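You operate a simulated robot arm through the tools that you are given. There is no shell and no other tool.

Carry out the task below with a simulated robot arm. There is one attempt and no reset: what you move stays moved.

JOB
Tilt the fan down, run it and turn the fired leaf till it lies even and cool.
Fine: use the teal paddle while the fan blows and put it back; the fan dial ends off, the fan stays tilted down. Where these are worked on the way, their far stop is far enough and under half their travel is too little: fan dial.

It is judged by the outcome, as a careful person would: the job done as asked, and still so three seconds after it is handed in. It fails if anything else is knocked over, pushed out of place, dropped, spilled or broken.

ROBOT AND FRAMES
A 7-joint arm with a two-finger parallel gripper, fixed in place. Base frame: the origin is on the floor under the middle of its stand, x ahead of it, y to its left, z up. Readings come in cm, rad, newtons and seconds.
It reaches about 114.7 cm from its shoulder. Its first joint turns from -2.897 to 2.897 rad. Payload 3.43 kg.
Tool frame: the origin (TCP) lies between the finger pads and is the grasp point; the fingertips stand 3 cm ahead of it; z points along the fingers, y is the line along which they close. Largest opening 9.4 cm; finger width 2.8, thickness 1; the body of the gripper, 5 by 9.6 cm, starts 5.5 cm behind the TCP.
Orientation is told as [roll, pitch, yaw] about the base's x, y, z axes, in that order, counted from this pose: with the fingers straight down and closing along the base's y, the tool's x points along the base's -x, its y along +y and its z along -z.

CONTROLS
- The arm moves only by the tool step_arm. Its argument "plan" is text: rows parted by semicolons, each of 7 numbers parted by spaces: the gripper command, from -1 (fully open) to 1 (shut), values between in proportion, then the shift along the tool's x, y, z in units of 100 mm (1.0 is 100 mm), then the turn, a rotation vector about the tool's x, y, z in units of 60 degrees (1.0 is 60 degrees). In form: grip dx dy dz ax ay az; .... A call has 1 to 20 rows; each row is the pose to reach, as a shift and turn from the pose commanded when the call began, along the tool's axes at that moment. A call with a number of a shift or a turn outside -1 to 1 is refused whole. A row lasts 0.2 s, in which the tool goes at most 5 cm and 0.15 rad; a call with a longer step from one row to the next is refused whole, and so is a gripper value outside its range. A pose out of reach is approached as far as the arm can. The call stops where the force on the tool passes 50 N (or 10 N more than at its start, if that is more) or the arm is blocked; 0.2 s more then pass. The fingers move at their own pace (about 4.5 cm/s each) and stop on an object; they squeeze with about 33 N. The grip force told is the motor's: it shows also when the fingers shut on nothing. Time passes only in rows, and 0.2 s behind the last, so rows that repeat a pose let the fingers close. It gives the time, the measured TCP pose, the force on the tool (base axes), the opening and the grip force at its end, in the units of the frame above (readings bear some noise), with the torque about the TCP (base axes, N m) and any sound that the robot's microphone picked up.
- Cameras (640 x 400 px; columns grow to the right, rows downward): "scene" is fixed at [40.45, -65.1, 145.32]; the picture's right is [0.96, -0.29, 0.00], its down [-0.11, -0.37, -0.92] and it looks along [0.27, 0.88, -0.38] (base axes); focal length 323 px, centre (320, 200). "wrist" rides on the gripper at [7.6, 1.4, -10.3] in the tool frame; the picture's right is [-0.18, 0.98, 0.00], its down [-0.75, -0.14, -0.64] and it looks along [-0.63, -0.12, 0.77] (tool axes); focal length 243 px, centre (320, 200).
- get_image(camera): a new picture of that camera. The clock stands still meanwhile.
- locate(camera, pixels): there is no depth. For up to 12 entries [column, row, z] of the newest picture of that camera ("zoom" is the newest enlarged one), the place [x, y] in the base frame at which the ray of that pixel passes the height z, good to about 0.2 cm, but the place of the scene camera against the robot may be out by one fixed shift of up to 2.5 cm in any direction. The clock stands still meanwhile.
- close_up(camera, box): a new picture of the part [left, top, right, bottom] of that camera's present view, enlarged. The clock stands still meanwhile.
- sign_off(): hands the job in; it is judged then, once.

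Unless the task says otherwise, let go and move clear before handing in.

The tools are called after "Request:" as name(argument=value, ...) on one line, values as JSON. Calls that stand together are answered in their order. step_arm: Moves the arm, as the interface text tells. Its arguments: {"type":"object","properties":{"plan":{"type":"string"}},"required":["plan"]} The other tools are called the same way: get_image (camera) takes a picture; locate (camera, pixels) gives the place at which the rays of pixels pass given heights; close_up (camera, box) takes an enlarged picture of a part of a camera's view; sign_off () hands the job in.

At the start:

```text
time_s: 0.0
tool_pos: [33.99, 51.64, 136.26]
tcp_rot: [0.0, 0.0, 0.0]
contact_force: [0.0, -0.1, -0.5]
wrist_torque: [-0.01, -0.01, 0.0]
finger_gap: 9.4
finger_force: 0.0
```

scene: 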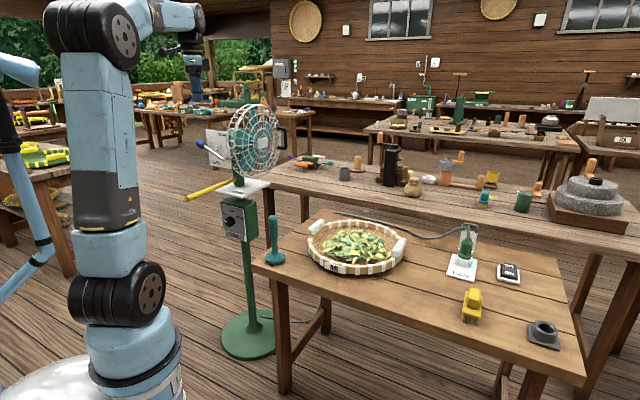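
wrist: 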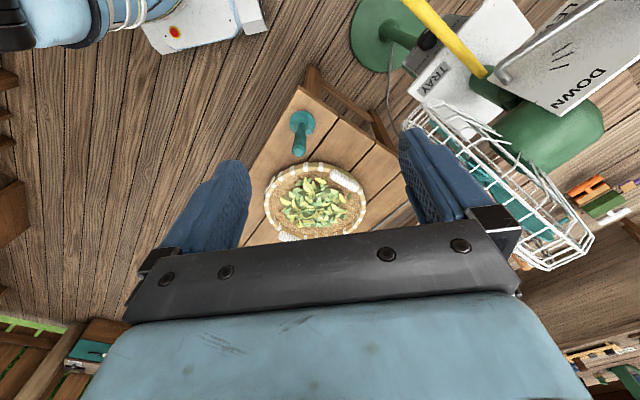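

The scene shows the fan at about (250,145), with a dial box at (240,218), a yellow lever at (205,190), the teal paddle at (273,245) and the leaf tray at (355,248). I'll take enlarged pictures to read the labels.

Request:
close_up(camera="scene", box=[170, 90, 310, 280])

Request:
close_up(camera="wrist", box=[340, 0, 640, 280])

Request:
close_up(camera="scene", box=[240, 200, 600, 370])

```text
2.11 times, centred on (240, 185) of scene
```

zoom: 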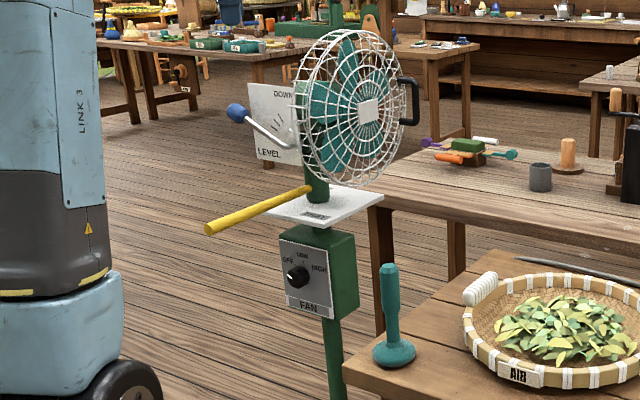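

```text
1.43 times, centred on (490, 140) of wrist
```

zoom: 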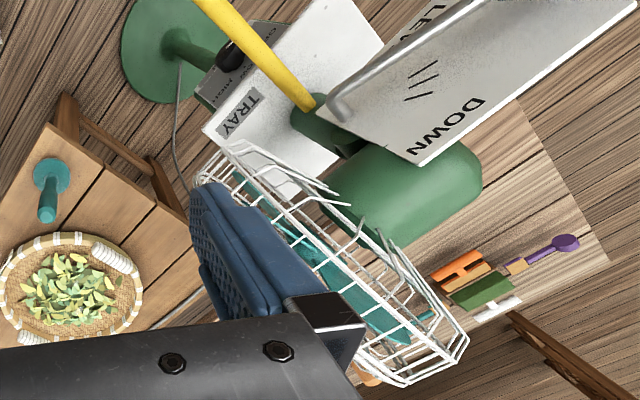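

```text
1.78 times, centred on (420, 285) of scene
```

zoom: 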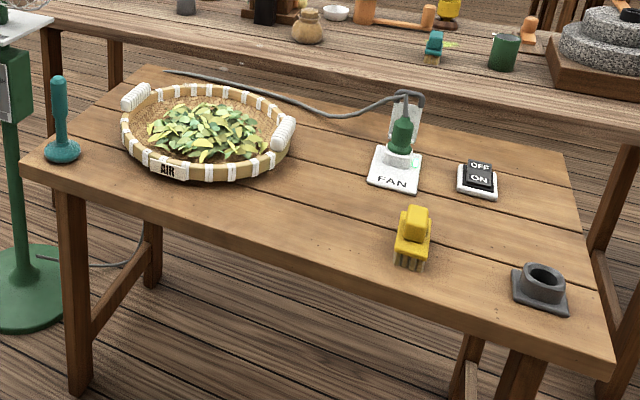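

The fan has a blue-knobbed tilt crank beside a LEVEL/DOWN plate, a yellow bar over a TRAY plate, and an OFF/LOW/HIGH dial. There is also a FAN plug and an OFF/ON switch on the table. I'll zoom in further on these.

Request:
close_up(camera="scene", box=[185, 95, 295, 165])

Request:
close_up(camera="scene", box=[180, 165, 290, 245])

Request:
close_up(camera="scene", box=[435, 215, 535, 290])

Request:
close_up(camera="scene", box=[255, 205, 415, 285])

```text
5.71 times, centred on (240, 130) of scene
```

zoom: 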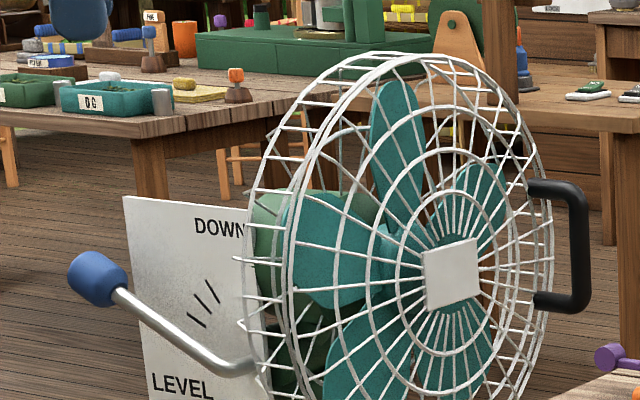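

```text
5.00 times, centred on (235, 205) of scene
```

zoom: 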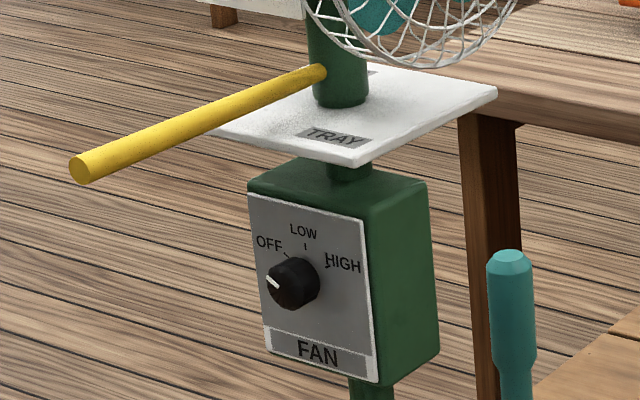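

```text
5.33 times, centred on (485, 252) of scene
```

zoom: 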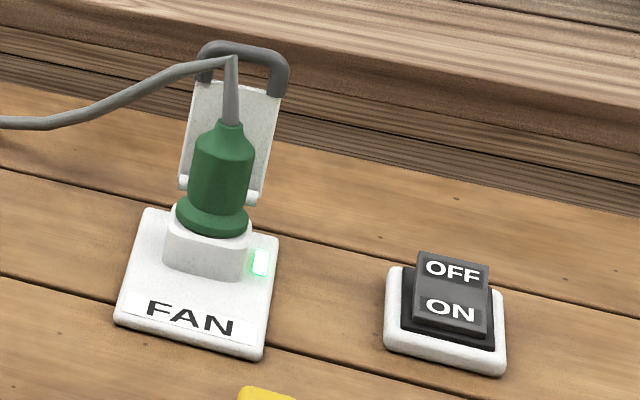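

```text
4.00 times, centred on (335, 245) of scene
```

zoom: 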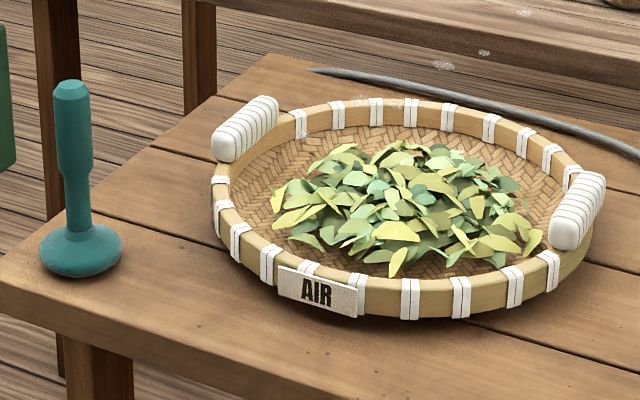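

The plug is seated with a green light on, and the dial points to OFF. I'll measure positions with both cameras to find the table height and the scene camera's offset.

Request:
locate(camera="wrist", pixels=[[302, 122, 74], [302, 122, 78], [315, 200, 76], [297, 87, 76], [300, 155, 90], [265, 205, 80], [366, 205, 80], [478, 75, 100], [478, 75, 110], [432, 40, 100]])

Request:
locate(camera="scene", pixels=[[275, 258, 74], [275, 258, 78], [355, 248, 76], [270, 218, 96], [310, 240, 80], [403, 240, 80], [205, 190, 110], [205, 190, 100], [238, 221, 95], [200, 144, 130], [465, 270, 76]])

```text
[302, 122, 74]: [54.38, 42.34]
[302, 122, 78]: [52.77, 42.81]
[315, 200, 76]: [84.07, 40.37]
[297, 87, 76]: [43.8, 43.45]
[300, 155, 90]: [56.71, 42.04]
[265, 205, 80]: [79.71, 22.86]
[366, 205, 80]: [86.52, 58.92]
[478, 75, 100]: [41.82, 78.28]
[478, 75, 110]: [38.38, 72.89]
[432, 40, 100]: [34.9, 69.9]
```

```text
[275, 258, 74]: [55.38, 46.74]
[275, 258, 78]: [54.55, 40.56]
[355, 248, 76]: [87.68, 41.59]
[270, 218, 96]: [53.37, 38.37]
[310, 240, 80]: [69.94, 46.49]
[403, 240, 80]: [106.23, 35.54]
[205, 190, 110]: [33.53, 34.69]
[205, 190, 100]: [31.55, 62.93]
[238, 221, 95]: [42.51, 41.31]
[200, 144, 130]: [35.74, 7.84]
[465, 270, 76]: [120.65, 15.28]
```

The table top is near z≈76, with the paddle at about (53.5,42.6) and the tray at about (85,41). Next I'll locate the fan's parts.

Request:
locate(camera="scene", pixels=[[248, 335, 2], [247, 190, 108], [238, 178, 114], [228, 221, 95], [235, 222, 95], [250, 150, 130], [282, 138, 130], [198, 143, 120], [228, 172, 115], [268, 187, 108]])

Request:
locate(camera="wrist", pixels=[[380, 32, 2], [425, 38, 95], [488, 70, 110], [415, 5, 112], [502, 72, 120], [555, 130, 130], [520, 200, 130], [408, 130, 130], [590, 245, 130], [430, 80, 108]])

Request:
close_up(camera="wrist", box=[400, 0, 640, 150])

```text
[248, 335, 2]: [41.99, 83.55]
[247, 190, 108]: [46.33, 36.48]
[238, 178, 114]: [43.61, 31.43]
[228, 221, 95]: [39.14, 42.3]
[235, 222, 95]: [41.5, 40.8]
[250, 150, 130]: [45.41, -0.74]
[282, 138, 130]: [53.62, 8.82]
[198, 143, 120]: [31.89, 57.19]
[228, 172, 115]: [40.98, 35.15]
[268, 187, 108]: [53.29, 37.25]
```

```text
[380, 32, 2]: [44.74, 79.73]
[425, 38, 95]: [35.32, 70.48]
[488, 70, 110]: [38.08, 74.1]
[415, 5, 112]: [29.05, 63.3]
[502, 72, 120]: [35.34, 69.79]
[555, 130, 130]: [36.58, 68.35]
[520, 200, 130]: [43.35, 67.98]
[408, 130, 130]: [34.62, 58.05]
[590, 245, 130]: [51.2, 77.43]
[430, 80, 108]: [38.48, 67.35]
```

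```text
2.67 times, centred on (520, 75) of wrist
```

zoom: 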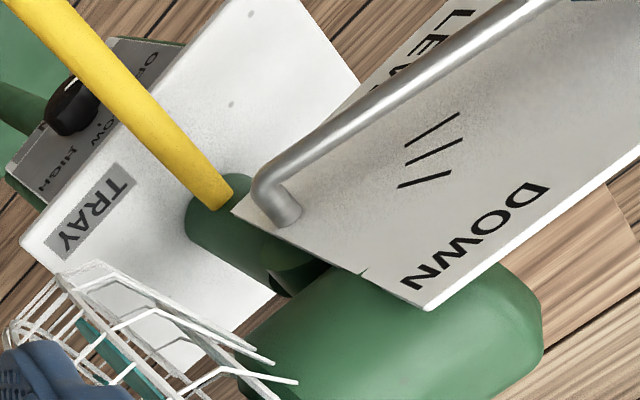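

The fan cage spans roughly z 100–131 around (49,72), the dial is near (39,76,79), and the tilt lever pivots near (40,76,109). I'll back off and yaw the wrist so its camera looks at the fan.

Request:
step_arm(plan="-1 0 -0.125 -0.06 0 0 -0.125; -1 0 -0.25 -0.12 0 0 -0.25; -1 0 -0.375 -0.18 0 0 -0.375; -1 0 -0.5 -0.24 0 0 -0.5; -1 0 -0.625 -0.3 0 0 -0.625; -1 0 -0.75 -0.36 0 0 -0.75; -1 0 -0.875 -0.42 0 0 -0.875; -1 0 -1 -0.48 0 0 -1; -1 0 -1 -0.48 0 0 -1")

Request:
get_image(camera="wrist")

```text
time_s: 2.0
tool_pos: [34.13, 41.61, 141.16]
tcp_rot: [0.001, -0.001, 1.049]
contact_force: [-0.1, -0.2, 0.7]
wrist_torque: [-0.01, 0.02, 0.02]
finger_gap: 9.4
finger_force: 0.1
```

```text
taken
```

wrist: 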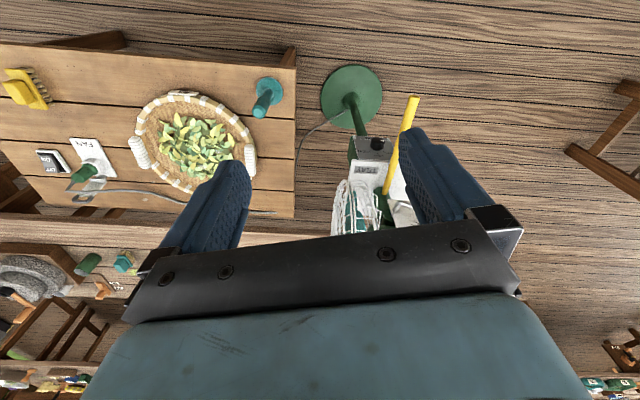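

The view is blocked by the gripper, so I'll yaw 20° more and then tilt the tool toward the fan so the camera sees it at a better height.

Request:
step_arm(plan="-1 0 0 0.1 0 0 -0.11; -1 0 0 0.2 0 0 -0.22; -1 0 0 0.3 0 0 -0.333")

Request:
step_arm(plan="-1 0 0 0.1 0 -0.125 0; -1 0 0 0.2 0 -0.25 0; -1 0 0 0.3 0 -0.375 0; -1 0 0 0.3 0 -0.5 0; -1 0 0 0.3 0 -0.625 0; -1 0 0 0.3 0 -0.75 0; -1 0 0 0.3 0 -0.75 0")

Request:
get_image(camera="wrist")

```text
time_s: 2.8
tool_pos: [34.02, 41.59, 138.07]
tcp_rot: [-0.001, 0.0, 1.399]
contact_force: [-0.6, -0.6, -0.4]
wrist_torque: [0.0, 0.02, 0.01]
finger_gap: 9.41
finger_force: 0.1
```

```text
time_s: 4.4
tool_pos: [34.08, 41.71, 135.09]
tcp_rot: [0.001, -0.787, 1.395]
contact_force: [-1.5, 0.2, -0.8]
wrist_torque: [-0.05, 0.0, 0.02]
finger_gap: 9.42
finger_force: 0.0
```

```text
taken
```

wrist: 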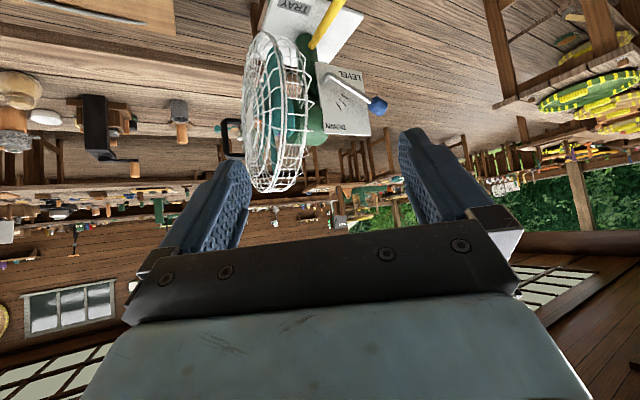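

The fan, scale plate, blue knob (378,103) and bar are now visible upside down. I'll zoom in.

Request:
close_up(camera="wrist", box=[230, 0, 400, 106])

Request:
locate(camera="wrist", pixels=[[378, 104, 110], [378, 104, 115], [325, 80, 109], [295, 5, 94], [328, 10, 97.6], [270, 190, 130]])

```text
3.76 times, centred on (315, 53) of wrist
```

zoom: 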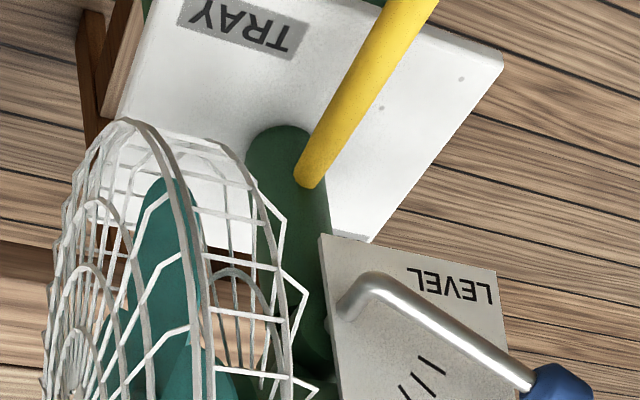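

```text
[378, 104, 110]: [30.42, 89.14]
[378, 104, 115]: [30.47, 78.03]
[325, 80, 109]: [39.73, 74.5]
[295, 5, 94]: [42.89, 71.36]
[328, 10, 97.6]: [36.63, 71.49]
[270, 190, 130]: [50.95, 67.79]
```

I'll zoom on the whole fan cage and on the tray side to work out which way the fan faces relative to the tray.

Request:
close_up(camera="wrist", box=[200, 20, 420, 200])

Request:
get_image(camera="scene")

```text
2.22 times, centred on (310, 110) of wrist
```

zoom: 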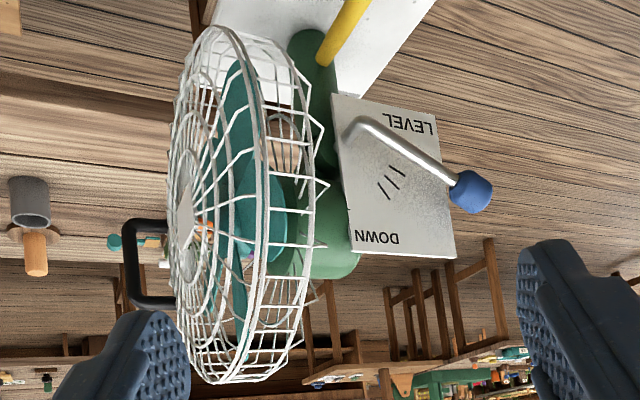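

```text
taken
```

scene: 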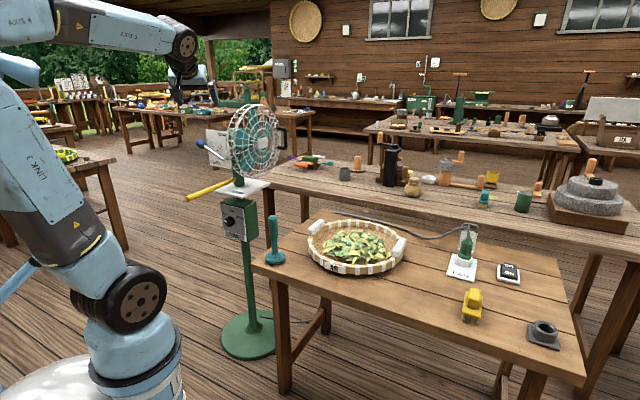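

The scale plate lies along heading about -42°, which points straight at the tray, so the fan already faces it. I want a square-on view of the tilt lever, so I'll move to the lever side.

Request:
step_arm(plan="-1 0.03 0.16 0.18 0.06 0 0.06; -1 0.06 0.32 0.36 0.12 0 0.12; -1 0.09 0.48 0.54 0.18 0 0.18; -1 0.12 0.64 0.72 0.24 0 0.24; -1 0.15 0.8 0.9 0.306 0 0.306; -1 0.15 0.8 0.9 0.306 0 0.306")

```text
time_s: 5.8
tool_pos: [27.07, 48.28, 127.58]
tcp_rot: [-0.001, -0.786, 0.94]
contact_force: [0.4, -0.2, -1.5]
wrist_torque: [-0.02, 0.01, 0.0]
finger_gap: 9.39
finger_force: 0.1
```

The arm is at (27,48,128) with yaw 54°. I'll carry on to the viewing spot.

Request:
step_arm(plan="-1 0.11 0.24 0.155 0 0 0; -1 0.22 0.48 0.31 0 0 0; -1 0.33 0.72 0.465 0 0 0; -1 0.44 0.96 0.62 0 0 0; -1 0.44 0.96 0.62 0 0 0")

Request:
get_image(camera="wrist")

Request:
close_up(camera="wrist", box=[220, 60, 420, 240])

```text
time_s: 7.0
tool_pos: [20.58, 54.82, 120.3]
tcp_rot: [0.011, -0.782, 0.93]
contact_force: [0.5, 0.6, -0.4]
wrist_torque: [-0.01, 0.01, 0.0]
finger_gap: 9.39
finger_force: 0.0
```

```text
taken
```

wrist: 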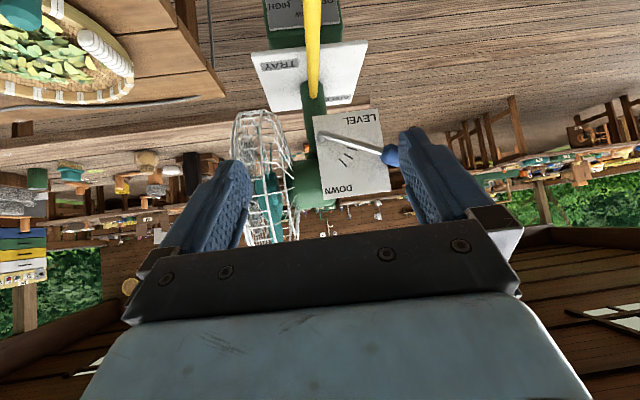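

```text
2.22 times, centred on (320, 150) of wrist
```

zoom: 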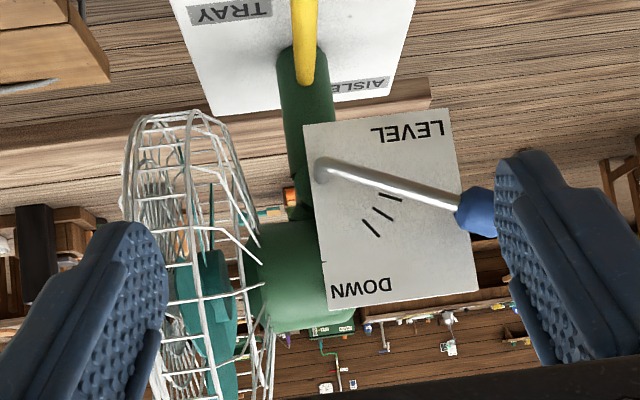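

There's a second plate label, "AISLE", at (338,98), opposite "TRAY" at (280,65), so the yellow bar is a swivel. I'll locate these labels to judge the aim.

Request:
locate(camera="wrist", pixels=[[280, 65, 94.3], [339, 97, 94.3], [314, 85, 94.3], [252, 58, 94.3], [368, 41, 94.3], [273, 110, 94.3], [350, 104, 94.3], [314, 75, 97.6], [312, 10, 97.6], [390, 155, 116], [391, 191, 119], [382, 108, 106]])

Request:
close_up(camera="wrist", box=[240, 30, 390, 124])

```text
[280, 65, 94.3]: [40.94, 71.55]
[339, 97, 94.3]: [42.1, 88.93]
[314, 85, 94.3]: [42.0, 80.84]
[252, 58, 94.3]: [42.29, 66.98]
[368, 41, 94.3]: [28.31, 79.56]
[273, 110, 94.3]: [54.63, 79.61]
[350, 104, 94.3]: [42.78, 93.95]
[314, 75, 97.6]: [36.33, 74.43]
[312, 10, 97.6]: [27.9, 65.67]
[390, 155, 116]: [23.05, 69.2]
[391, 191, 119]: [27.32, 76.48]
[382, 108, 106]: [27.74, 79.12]
```

```text
4.26 times, centred on (315, 77) of wrist
```

zoom: 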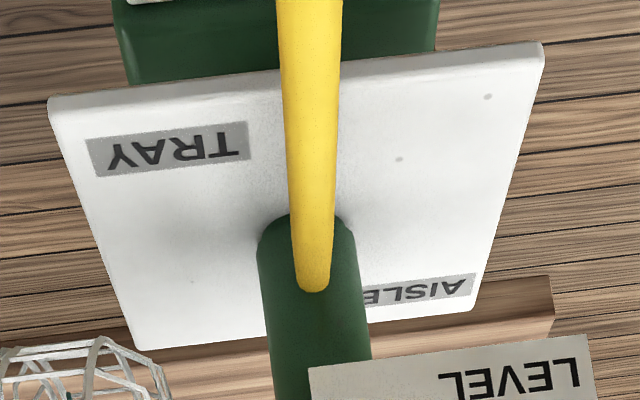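

The bar's nearest label is TRAY and the fan faces the tray, so the swivel stays alone. The tilt lever runs from its pivot at about (41,78,105.5) to the blue knob at about (30.8,84,112). I'll level the tool and come up to the knob along the tilt axis.

Request:
step_arm(plan="-1 -0.095 0.09 0.095 0 -0.125 0; -1 -0.19 0.18 0.19 0 -0.25 0; -1 -0.285 0.26 0.285 0 -0.375 0; -1 -0.38 0.35 0.38 0 -0.5 0; -1 -0.475 0.44 0.475 0 -0.625 0; -1 -0.57 0.526 0.567 0 -0.75 0; -1 -0.57 0.526 0.567 0 -0.75 0")

Request:
get_image(camera="wrist")

Request:
get_image(camera="scene")

```text
time_s: 8.0
tool_pos: [25.62, 59.33, 121.26]
tcp_rot: [0.459, -1.127, 0.498]
contact_force: [-0.7, 0.2, 0.3]
wrist_torque: [0.01, -0.01, -0.02]
finger_gap: 9.37
finger_force: 0.0
stopped in row 4: the arm was blocked; the commanded pose is now the measured one
```

```text
taken
```

wrist: 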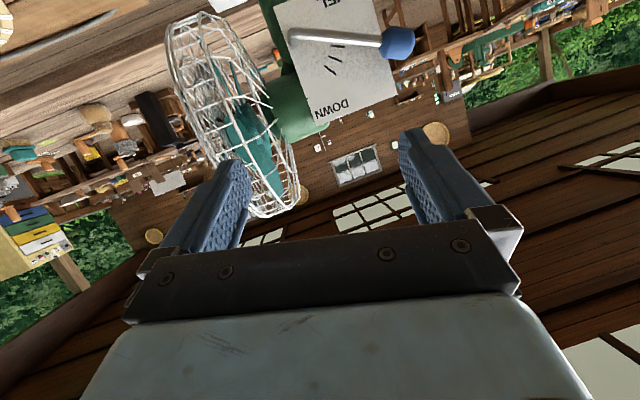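

```text
taken
```

scene: 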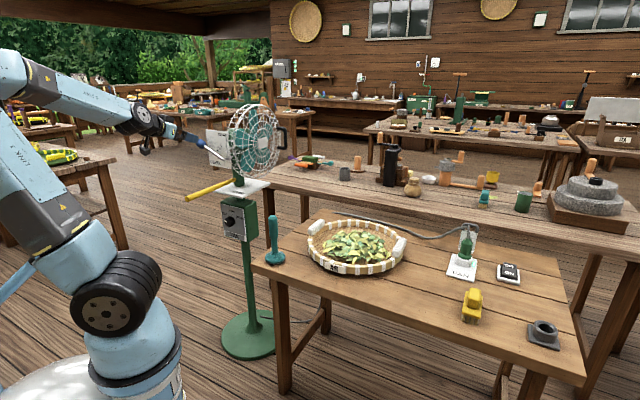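

The arm hit a joint limit when tilting toward horizontal; nothing was touched. I'll return to a vertical tool with yaw about 48° and push the lever knob from behind instead.

Request:
step_arm(plan="-1 -0.02 0.09 0.024 0.022 0.1175 -0.004; -1 -0.04 0.18 0.047 0.044 0.235 -0.008; -1 -0.06 0.27 0.071 0.066 0.3525 -0.012; -1 -0.08 0.35 0.095 0.088 0.47 -0.016; -1 -0.095 0.44 0.118 0.11 0.5875 -0.02; -1 -0.115 0.53 0.142 0.131 0.705 -0.025; -1 -0.134 0.62 0.165 0.153 0.8225 -0.029; -1 -0.153 0.708 0.189 0.175 0.94 -0.033; -1 -0.153 0.708 0.189 0.175 0.94 -0.033")

```text
time_s: 10.0
tool_pos: [21.31, 65.11, 124.44]
tcp_rot: [0.054, -0.175, 0.835]
contact_force: [0.4, 0.1, -0.3]
wrist_torque: [0.02, 0.0, 0.02]
finger_gap: 9.4
finger_force: 0.1
```

The tool is nearly vertical now. I'll finish levelling, shut the fingers and move to a point behind the knob, still out from the plate.

Request:
step_arm(plan="1 -0.12 0.24 0.16 0.016 0.083 -0.003; 1 -0.24 0.48 0.32 0.031 0.166 -0.006; 1 -0.36 0.72 0.48 0.031 0.166 -0.006; 1 -0.48 0.96 0.64 0.031 0.166 -0.006; 1 -0.48 0.96 0.64 0.031 0.166 -0.006; 1 -0.48 0.96 0.64 0.031 0.166 -0.006")

Request:
get_image(camera="wrist")

```text
time_s: 10.7
tool_pos: [21.91, 67.2, 131.2]
tcp_rot: [0.183, -0.054, 0.845]
contact_force: [-0.2, 1.0, -0.9]
wrist_torque: [-0.04, -0.02, -0.03]
finger_gap: 3.42
finger_force: 0.0
stopped in row 3: the arm was blocked; the commanded pose is now the measured one
```

```text
taken
```

wrist: 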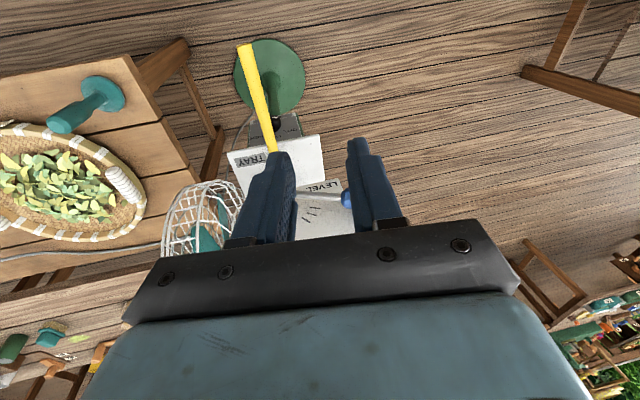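

The arm was blocked again with an odd rise in z, so a joint is probably at its limit. I'll look at the arm's posture.

Request:
get_image(camera="scene")

```text
taken
```

scene: 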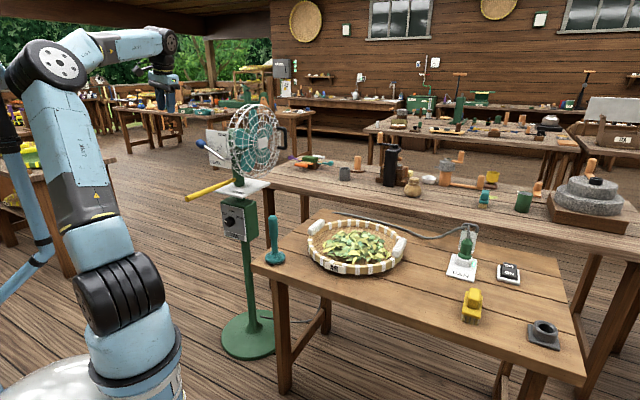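

I'll zoom in on the left of the picture, where the elbow is close to some light-blue poles.

Request:
close_up(camera="scene", box=[0, 0, 240, 200])

Request:
close_up(camera="scene", box=[0, 180, 240, 400])

```text
2.00 times, centred on (120, 100) of scene
```

zoom: 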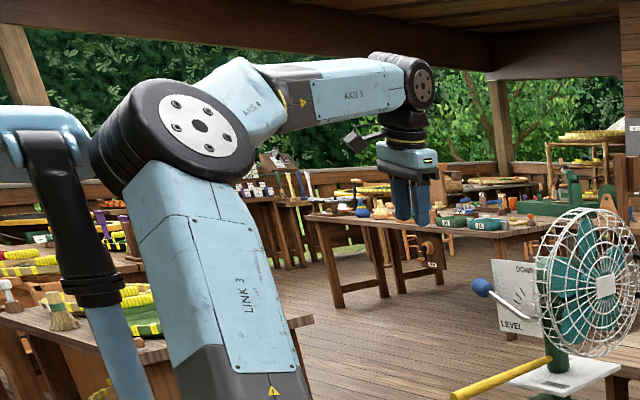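

```text
1.82 times, centred on (120, 290) of scene
```

zoom: 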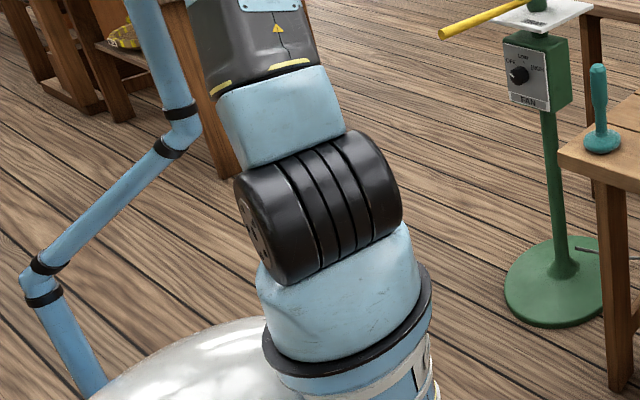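

The elbow at scene (50,65) seems to be close to the stand's light-blue pole, which could explain the block. I'll straighten the tool and go toward the knob's far side by a path with larger x, passing above the lever.

Request:
step_arm(plan="1 -0.2 0.07 0.02 0.087 0.026 0; 1 -0.4 0.14 0.05 0.175 0.052 0; 1 -0.6 0.21 0.07 0.175 0.052 0; 1 -0.8 0.29 0.1 0.175 0.052 0; 1 -1 0.36 0.12 0.175 0.052 0; 1 -1 0.36 0.12 0.175 0.052 0")

Request:
get_image(camera="scene")

Request:
get_image(camera="wrist")

```text
time_s: 12.1
tool_pos: [25.2, 77.57, 130.7]
tcp_rot: [-0.013, 0.003, 0.853]
contact_force: [0.2, 1.0, -0.2]
wrist_torque: [0.06, 0.04, -0.03]
finger_gap: 0.0
finger_force: 33.3
```

```text
taken
```

scene: 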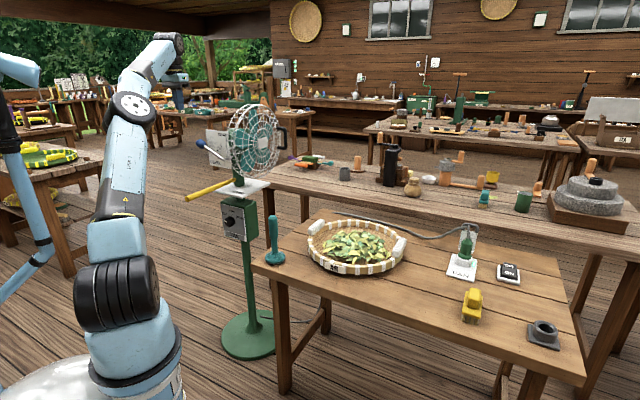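

```text
taken
```

wrist: 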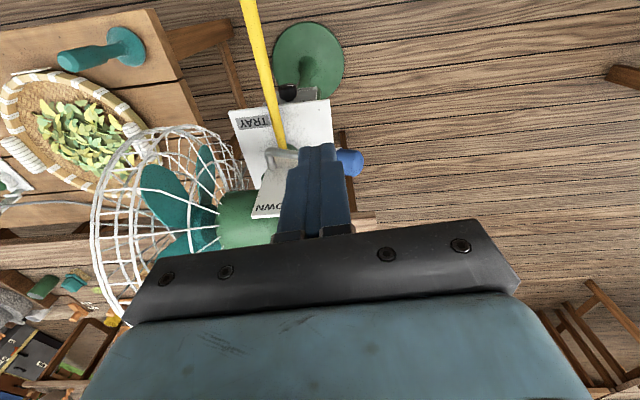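

The arm is now extended and free. I'll zoom in on the knob to refine its position.

Request:
close_up(camera="wrist", box=[220, 80, 400, 220])

Request:
locate(camera="wrist", pixels=[[350, 161, 111], [362, 163, 111], [338, 160, 111], [278, 158, 105.5], [268, 217, 122], [288, 92, 79], [263, 178, 105]])

```text
2.86 times, centred on (310, 150) of wrist
```

zoom: 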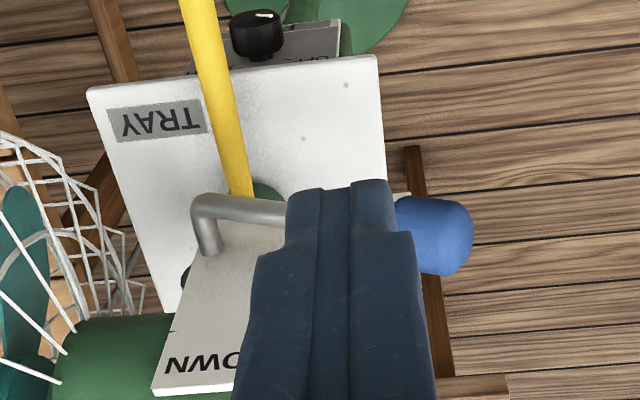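

```text
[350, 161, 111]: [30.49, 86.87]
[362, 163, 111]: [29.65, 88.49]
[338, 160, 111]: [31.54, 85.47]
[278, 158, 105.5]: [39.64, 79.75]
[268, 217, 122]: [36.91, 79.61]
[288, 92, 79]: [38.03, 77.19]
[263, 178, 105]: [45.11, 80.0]
```

The knob centre is about (30.5,87,111) and the plate top is at z≈117. I'll pass over to the knob's outer side at about (25.5,90,126).

Request:
step_arm(plan="1 -0.24 0.2 0.12 0 0 0; 1 -0.48 0.4 0.24 0 0 0; 1 -0.72 0.6 0.36 0 0 0; 1 -0.96 0.8 0.48 0 0 0; 1 -0.96 0.8 0.48 0 0 0")

Request:
get_image(camera="wrist")

```text
time_s: 13.2
tool_pos: [24.68, 82.38, 123.94]
tcp_rot: [-0.013, 0.002, 0.854]
contact_force: [0.1, 0.1, 0.7]
wrist_torque: [-0.02, -0.02, -0.02]
finger_gap: 0.0
finger_force: 32.7
out of reach, approached as far as the arm can: row 1, 2, 3, 4, 5
```

```text
taken
```

wrist: 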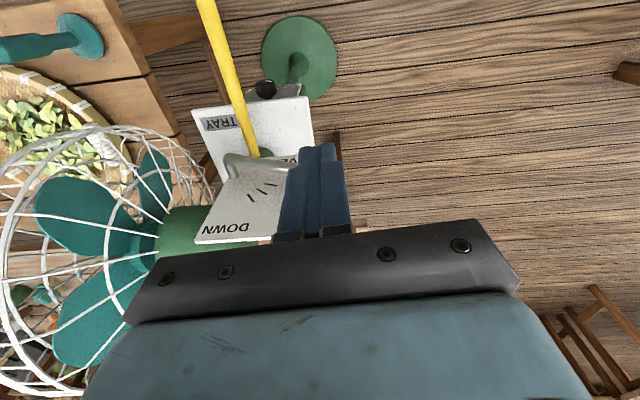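

A vertical tool can't reach that far, so I'll tilt the tool about 45° toward the lever, which extends the reach, and move to a point beyond the knob.

Request:
step_arm(plan="1 0 0.15 0.13 0 -0.125 0; 1 0 0.3 0.26 0 -0.25 0; 1 0 0.4 0.4 0 -0.375 0; 1 0 0.45 0.53 0 -0.5 0; 1 0 0.45 0.66 0 -0.625 0; 1 0 0.45 0.8 0 -0.75 0; 1 0 0.45 0.8 0 -0.75 0")

Request:
get_image(camera="wrist")

Request:
get_image(camera="scene")

```text
time_s: 14.8
tool_pos: [23.5, 85.75, 115.55]
tcp_rot: [-0.007, -0.776, 0.848]
contact_force: [-1.4, -0.2, 1.5]
wrist_torque: [0.01, -0.02, -0.03]
finger_gap: 0.0
finger_force: 33.0
```

```text
taken
```

wrist: 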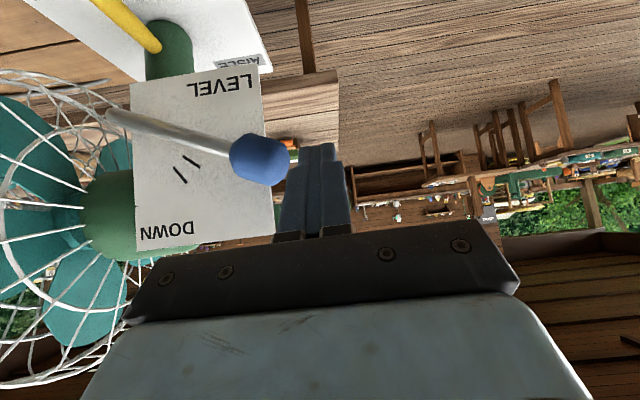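

```text
taken
```

scene: 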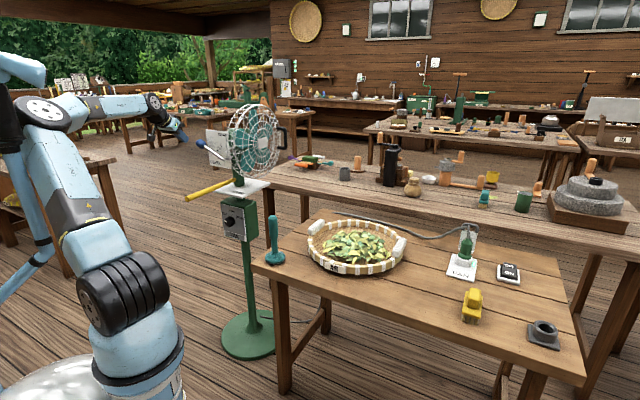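

The knob is at wrist (260,158) with the closed fingers just outboard at (320,150). I'll advance along the tool so the fingertips sit beside the knob's outer end.

Request:
step_arm(plan="1 0.01 0.02 0.16 0 0 0; 1 0.02 0.03 0.32 0 0 0; 1 0.03 0.034 0.47 0 0 0; 1 0.03 0.034 0.47 0 0 0")

Request:
get_image(camera="wrist")

Request:
close_up(camera="scene", box=[130, 90, 300, 200])

```text
time_s: 15.8
tool_pos: [23.48, 88.24, 111.94]
tcp_rot: [-0.019, -0.782, 0.869]
contact_force: [1.0, -0.4, 0.5]
wrist_torque: [0.0, -0.01, 0.01]
finger_gap: 0.01
finger_force: 32.6
```

```text
taken
```

wrist: 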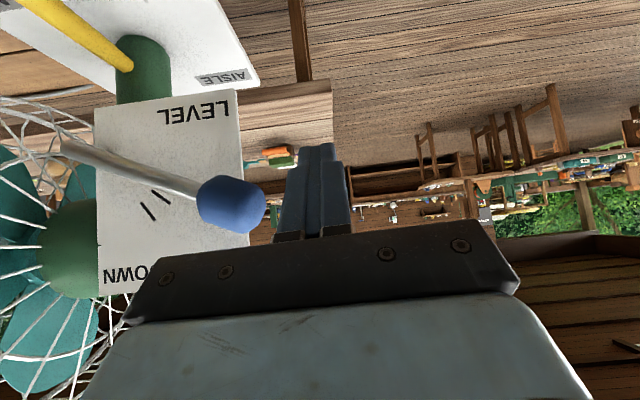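

```text
3.64 times, centred on (215, 145) of scene
```

zoom: 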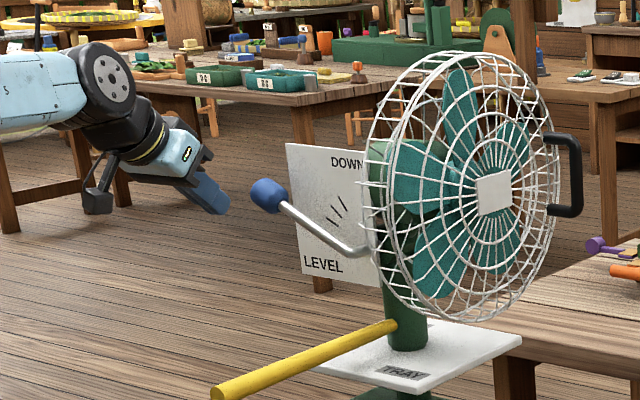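

The tool sits outboard of the knob, with the knob at about (29.7,86,112.3) and the lever near 32°. I'll push it up and forward along its arc in small steps.

Request:
step_arm(plan="1 -0.04 -0.106 0.013 0 0 0; 1 -0.0775 -0.212 0.026 0 0 0; 1 -0.163 -0.317 -0.065 0 0 0; 1 -0.249 -0.422 -0.156 0 0 0; 1 -0.328 -0.522 -0.24 0 0 0; 1 -0.407 -0.622 -0.324 0 0 0; 1 -0.407 -0.622 -0.324 0 0 0")

Request:
get_image(camera="wrist")

Request:
close_up(camera="scene", box=[130, 90, 300, 200])

```text
time_s: 17.4
tool_pos: [27.93, 84.94, 117.47]
tcp_rot: [-0.014, -0.789, 0.872]
contact_force: [-9.2, 1.6, 1.4]
wrist_torque: [0.07, 0.13, 0.12]
finger_gap: 0.02
finger_force: 33.1
stopped in row 7: the force on the tool passed its limit at 51 N (the readings are from after the stop); the commanded pose is now the measured one
```

```text
taken
```

wrist: 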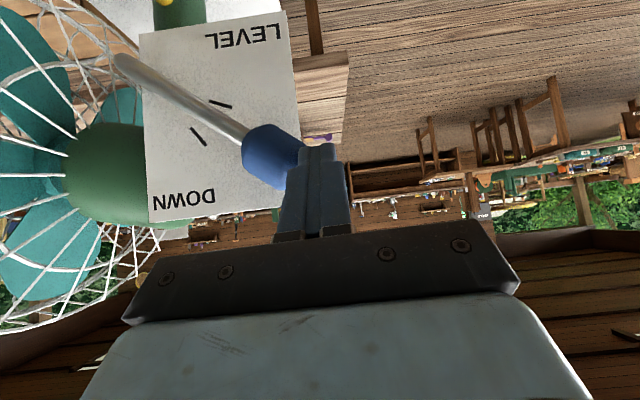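

```text
3.64 times, centred on (215, 145) of scene
```

zoom: 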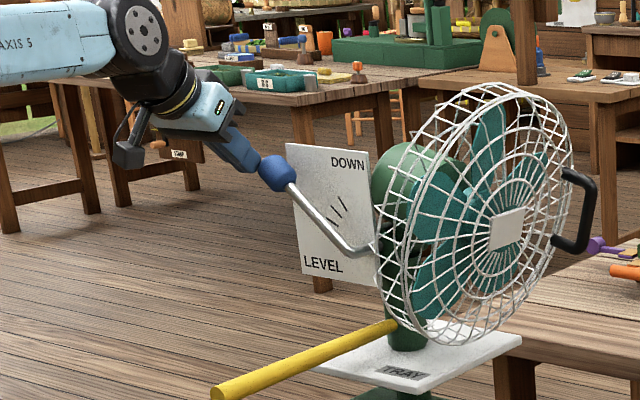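

The lever has risen and the fan is tilting down; the force limit just paused the move. I'll continue along the arc more slowly.

Request:
step_arm(plan="1 -0.03 -0.058 -0.015 0 0 0; 1 -0.059 -0.117 -0.03 0 0 0; 1 -0.091 -0.177 -0.065 0 0 0; 1 -0.123 -0.237 -0.1 0 0 0; 1 -0.152 -0.302 -0.132 0 0 0; 1 -0.181 -0.367 -0.163 0 0 0; 1 -0.204 -0.434 -0.19 0 0 0; 1 -0.227 -0.5 -0.216 0 0 0; 1 -0.247 -0.57 -0.239 0 0 0; 1 -0.266 -0.64 -0.261 0 0 0; 1 -0.278 -0.713 -0.277 0 0 0; 1 -0.291 -0.786 -0.293 0 0 0; 1 -0.291 -0.786 -0.293 0 0 0")

Request:
get_image(camera="wrist")

Request:
close_up(camera="scene", box=[130, 90, 300, 200])

```text
time_s: 18.1
tool_pos: [28.72, 84.24, 118.91]
tcp_rot: [-0.008, -0.795, 0.874]
contact_force: [-17.1, 3.2, 5.3]
wrist_torque: [0.16, 0.19, 0.28]
finger_gap: 0.0
finger_force: 33.0
stopped in row 3: the force on the tool passed its limit at 53 N (the readings are from after the stop); the commanded pose is now the measured one
```

```text
taken
```

wrist: 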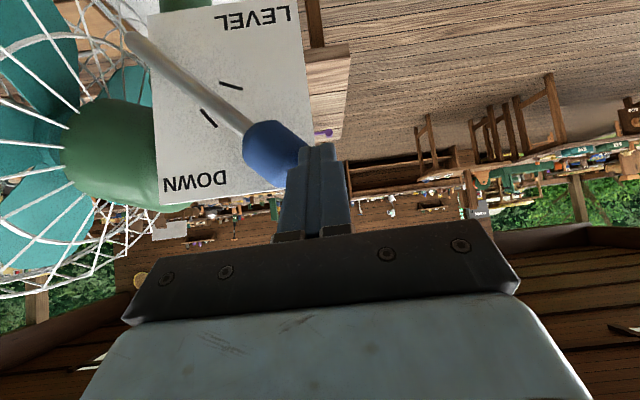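

```text
3.64 times, centred on (215, 145) of scene
```

zoom: 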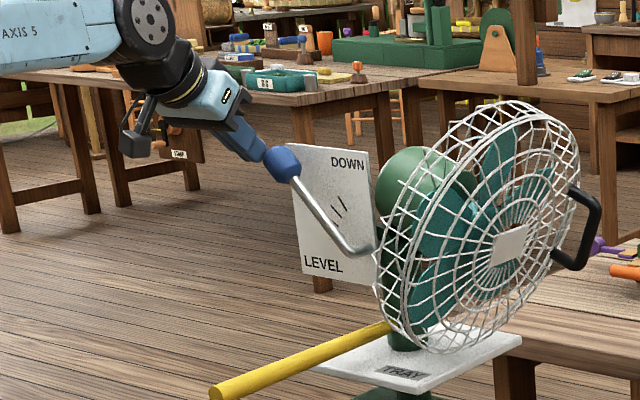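

The lever is around mid-scale, and the force spikes come from pushing too fast. I'll continue with smaller steps.

Request:
step_arm(plan="1 -0.004 -0.033 0.004 0 0 0; 1 -0.007 -0.066 0.007 0 0 0; 1 -0.011 -0.098 0.011 0 0 0; 1 -0.015 -0.131 0.015 0 0 0; 1 -0.026 -0.164 0.001 0 0 0; 1 -0.038 -0.196 -0.012 0 0 0; 1 -0.05 -0.229 -0.025 0 0 0; 1 -0.061 -0.261 -0.038 0 0 0; 1 -0.071 -0.295 -0.05 0 0 0; 1 -0.08 -0.329 -0.061 0 0 0; 1 -0.09 -0.363 -0.072 0 0 0; 1 -0.1 -0.396 -0.083 0 0 0; 1 -0.109 -0.43 -0.094 0 0 0; 1 -0.118 -0.465 -0.104 0 0 0; 1 -0.127 -0.5 -0.115 0 0 0; 1 -0.136 -0.535 -0.126 0 0 0; 1 -0.136 -0.535 -0.126 0 0 0")

Request:
get_image(camera="wrist")

Request:
close_up(camera="scene", box=[130, 90, 300, 200])

```text
time_s: 18.8
tool_pos: [29.01, 83.93, 119.19]
tcp_rot: [0.001, -0.796, 0.877]
contact_force: [-18.3, 1.7, 7.2]
wrist_torque: [0.09, 0.19, 0.26]
finger_gap: 0.02
finger_force: 32.4
stopped in row 3: the force on the tool passed its limit at 53 N (the readings are from after the stop); the commanded pose is now the measured one
```

```text
taken
```

wrist: 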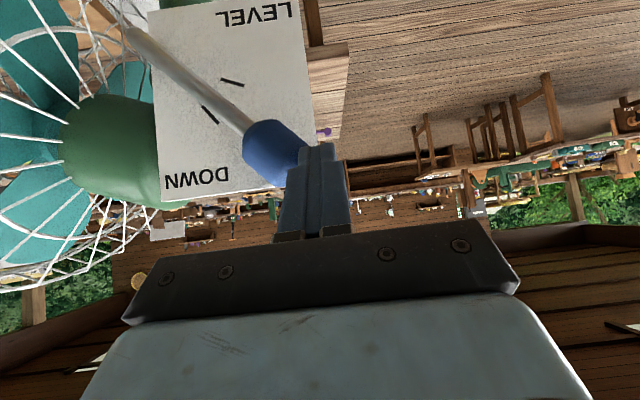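

```text
3.64 times, centred on (215, 145) of scene
```

zoom: 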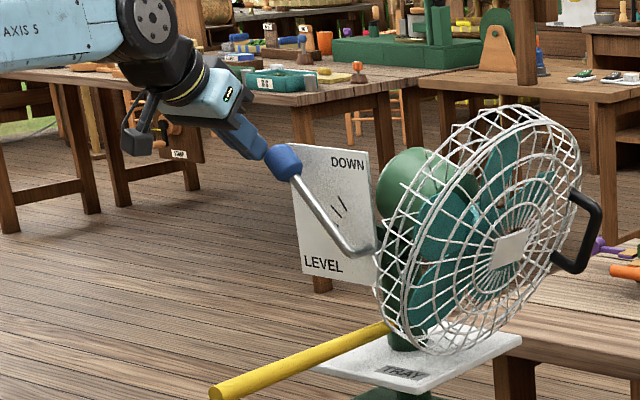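

The fingers were pressing on the knob's end face, toward the pivot, which wastes the force. I'll back off, drop about 2.7 cm, and push on the knob's underside along the tangent.

Request:
step_arm(plan="1 0 0.15 0 0 0 0; 1 -0.007 0.3 0.007 0 0 0; 1 0.08 0.3 0.11 0 0 0; 1 0.17 0.299 0.211 0 0 0; 1 0.173 0.2 0.209 0 0 0; 1 0.175 0.1 0.207 0 0 0; 1 0.138 0.045 0.167 0 0 0; 1 0.1 -0.011 0.127 0 0 0; 1 0.07 -0.071 0.094 0 0 0; 1 0.039 -0.131 0.06 0 0 0; 1 0.014 -0.19 0.032 0 0 0; 1 -0.012 -0.25 0.004 0 0 0; 1 -0.034 -0.315 -0.02 0 0 0; 1 -0.055 -0.38 -0.044 0 0 0; 1 -0.075 -0.448 -0.067 0 0 0; 1 -0.094 -0.515 -0.09 0 0 0; 1 -0.094 -0.515 -0.09 0 0 0")

Request:
get_image(camera="wrist")

Request:
close_up(camera="scene", box=[130, 90, 300, 200])

```text
time_s: 21.4
tool_pos: [30.09, 82.93, 118.46]
tcp_rot: [-0.003, -0.789, 0.885]
contact_force: [-7.5, 10.9, -4.6]
wrist_torque: [0.0, 0.15, 0.41]
finger_gap: 0.0
finger_force: 33.3
stopped in row 12: the force on the tool passed its limit at 56 N (the readings are from after the stop); the commanded pose is now the measured one
```

```text
taken
```

wrist: 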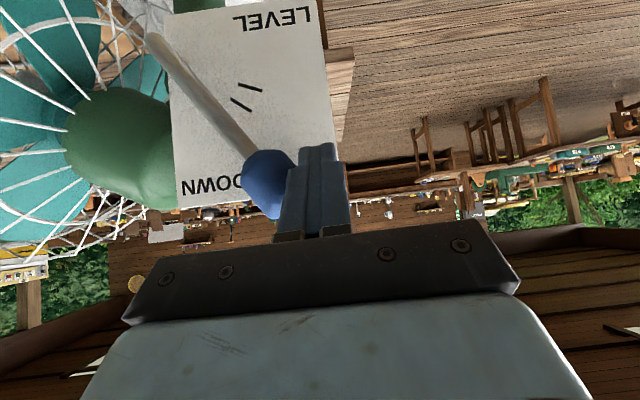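

```text
3.64 times, centred on (215, 145) of scene
```

zoom: 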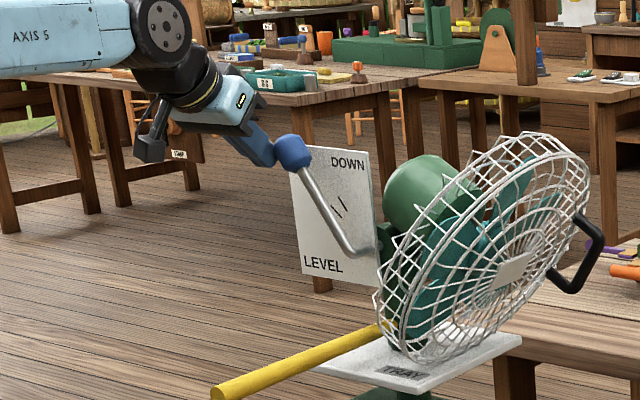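

Lever is past mid-scale and the fan head is clearly dipping. I'll keep following the arc.

Request:
step_arm(plan="1 -0.022 -0.034 -0.015 0 0 0; 1 -0.044 -0.067 -0.03 0 0 0; 1 -0.066 -0.101 -0.045 0 0 0; 1 -0.08 -0.144 -0.062 0 0 0; 1 -0.094 -0.188 -0.078 0 0 0; 1 -0.108 -0.231 -0.095 0 0 0; 1 -0.121 -0.276 -0.111 0 0 0; 1 -0.133 -0.32 -0.126 0 0 0; 1 -0.146 -0.365 -0.142 0 0 0; 1 -0.154 -0.412 -0.153 0 0 0; 1 -0.161 -0.458 -0.164 0 0 0; 1 -0.169 -0.505 -0.175 0 0 0; 1 -0.174 -0.553 -0.179 0 0 0; 1 -0.18 -0.602 -0.183 0 0 0; 1 -0.185 -0.65 -0.186 0 0 0; 1 -0.185 -0.65 -0.186 0 0 0")

Request:
get_image(camera="wrist")

Request:
close_up(camera="scene", box=[130, 90, 300, 200])

```text
time_s: 22.0
tool_pos: [30.11, 82.9, 118.56]
tcp_rot: [0.002, -0.779, 0.893]
contact_force: [-6.8, 9.3, -4.8]
wrist_torque: [0.04, 0.2, 0.33]
finger_gap: 0.0
finger_force: 33.7
stopped in row 3: the force on the tool passed its limit at 54 N (the readings are from after the stop); the commanded pose is now the measured one
```

```text
taken
```

wrist: 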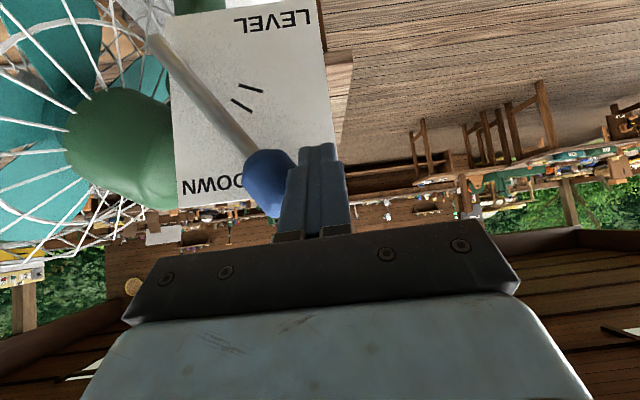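

```text
3.64 times, centred on (215, 145) of scene
```

zoom: 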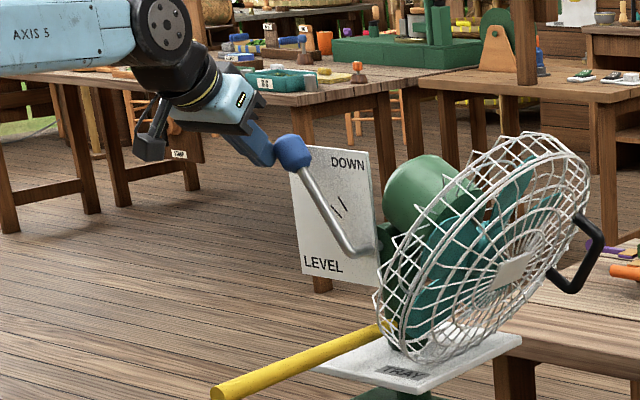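

There was no further motion at 54 N with the push along the tangent, so the lever is probably at its stop. I'll back off and check that it holds and where it points.

Request:
step_arm(plan="1 0 0.1 0 0 0 0; 1 0 0.2 0 0 0 0; 1 0 0.2 -0.15 0 0 0; 1 0 0.2 -0.3 0 0 0; 1 0 0.2 -0.5 0 0 0; 1 0 0.2 -0.7 0 0 0; 1 0 0.2 -0.9 0 0 0; 1 0 0.2 -0.9 0 0 0")

Request:
get_image(camera="wrist")

Request:
close_up(camera="scene", box=[130, 90, 300, 200])

```text
time_s: 24.0
tool_pos: [33.75, 78.37, 122.05]
tcp_rot: [-0.078, -0.772, 0.821]
contact_force: [-1.0, -0.3, 0.0]
wrist_torque: [0.03, -0.01, -0.03]
finger_gap: 0.0
finger_force: 33.1
stopped in row 8: the arm was blocked; the commanded pose is now the measured one
```

```text
taken
```

wrist: 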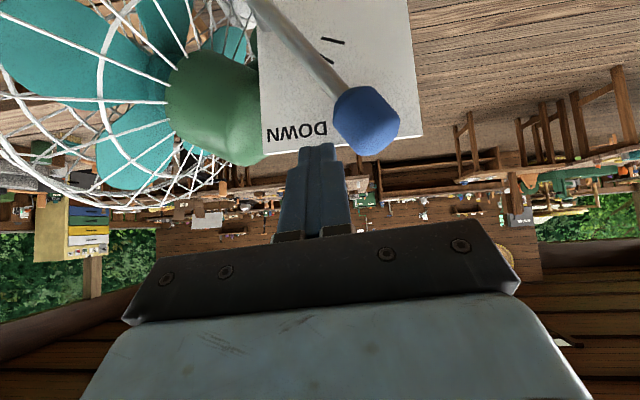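

```text
3.64 times, centred on (215, 145) of scene
```

zoom: 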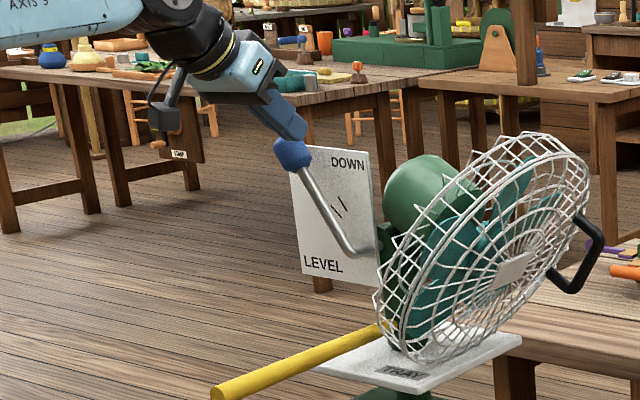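

The retreat was deflected because the arm was blocked: the TCP slid toward the fan instead, though the lever held its place. I need to see the arm's posture before moving on.

Request:
get_image(camera="scene")

Request:
close_up(camera="scene", box=[0, 0, 240, 200])

```text
taken
```

scene: 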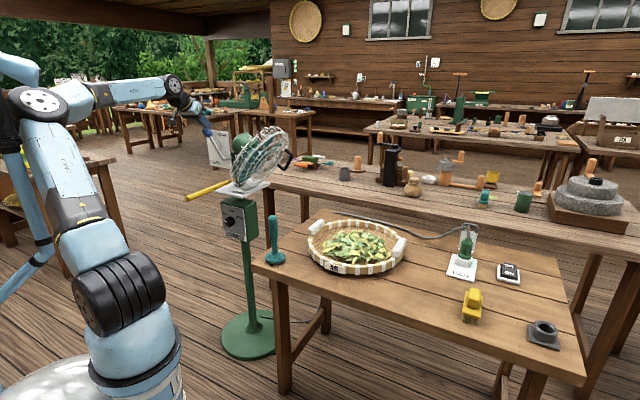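

```text
2.00 times, centred on (120, 100) of scene
```

zoom: 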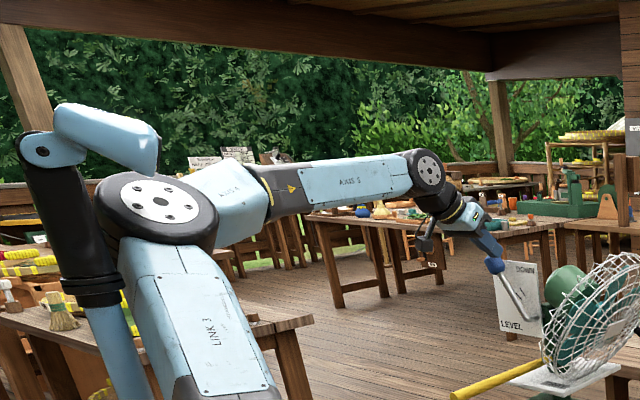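

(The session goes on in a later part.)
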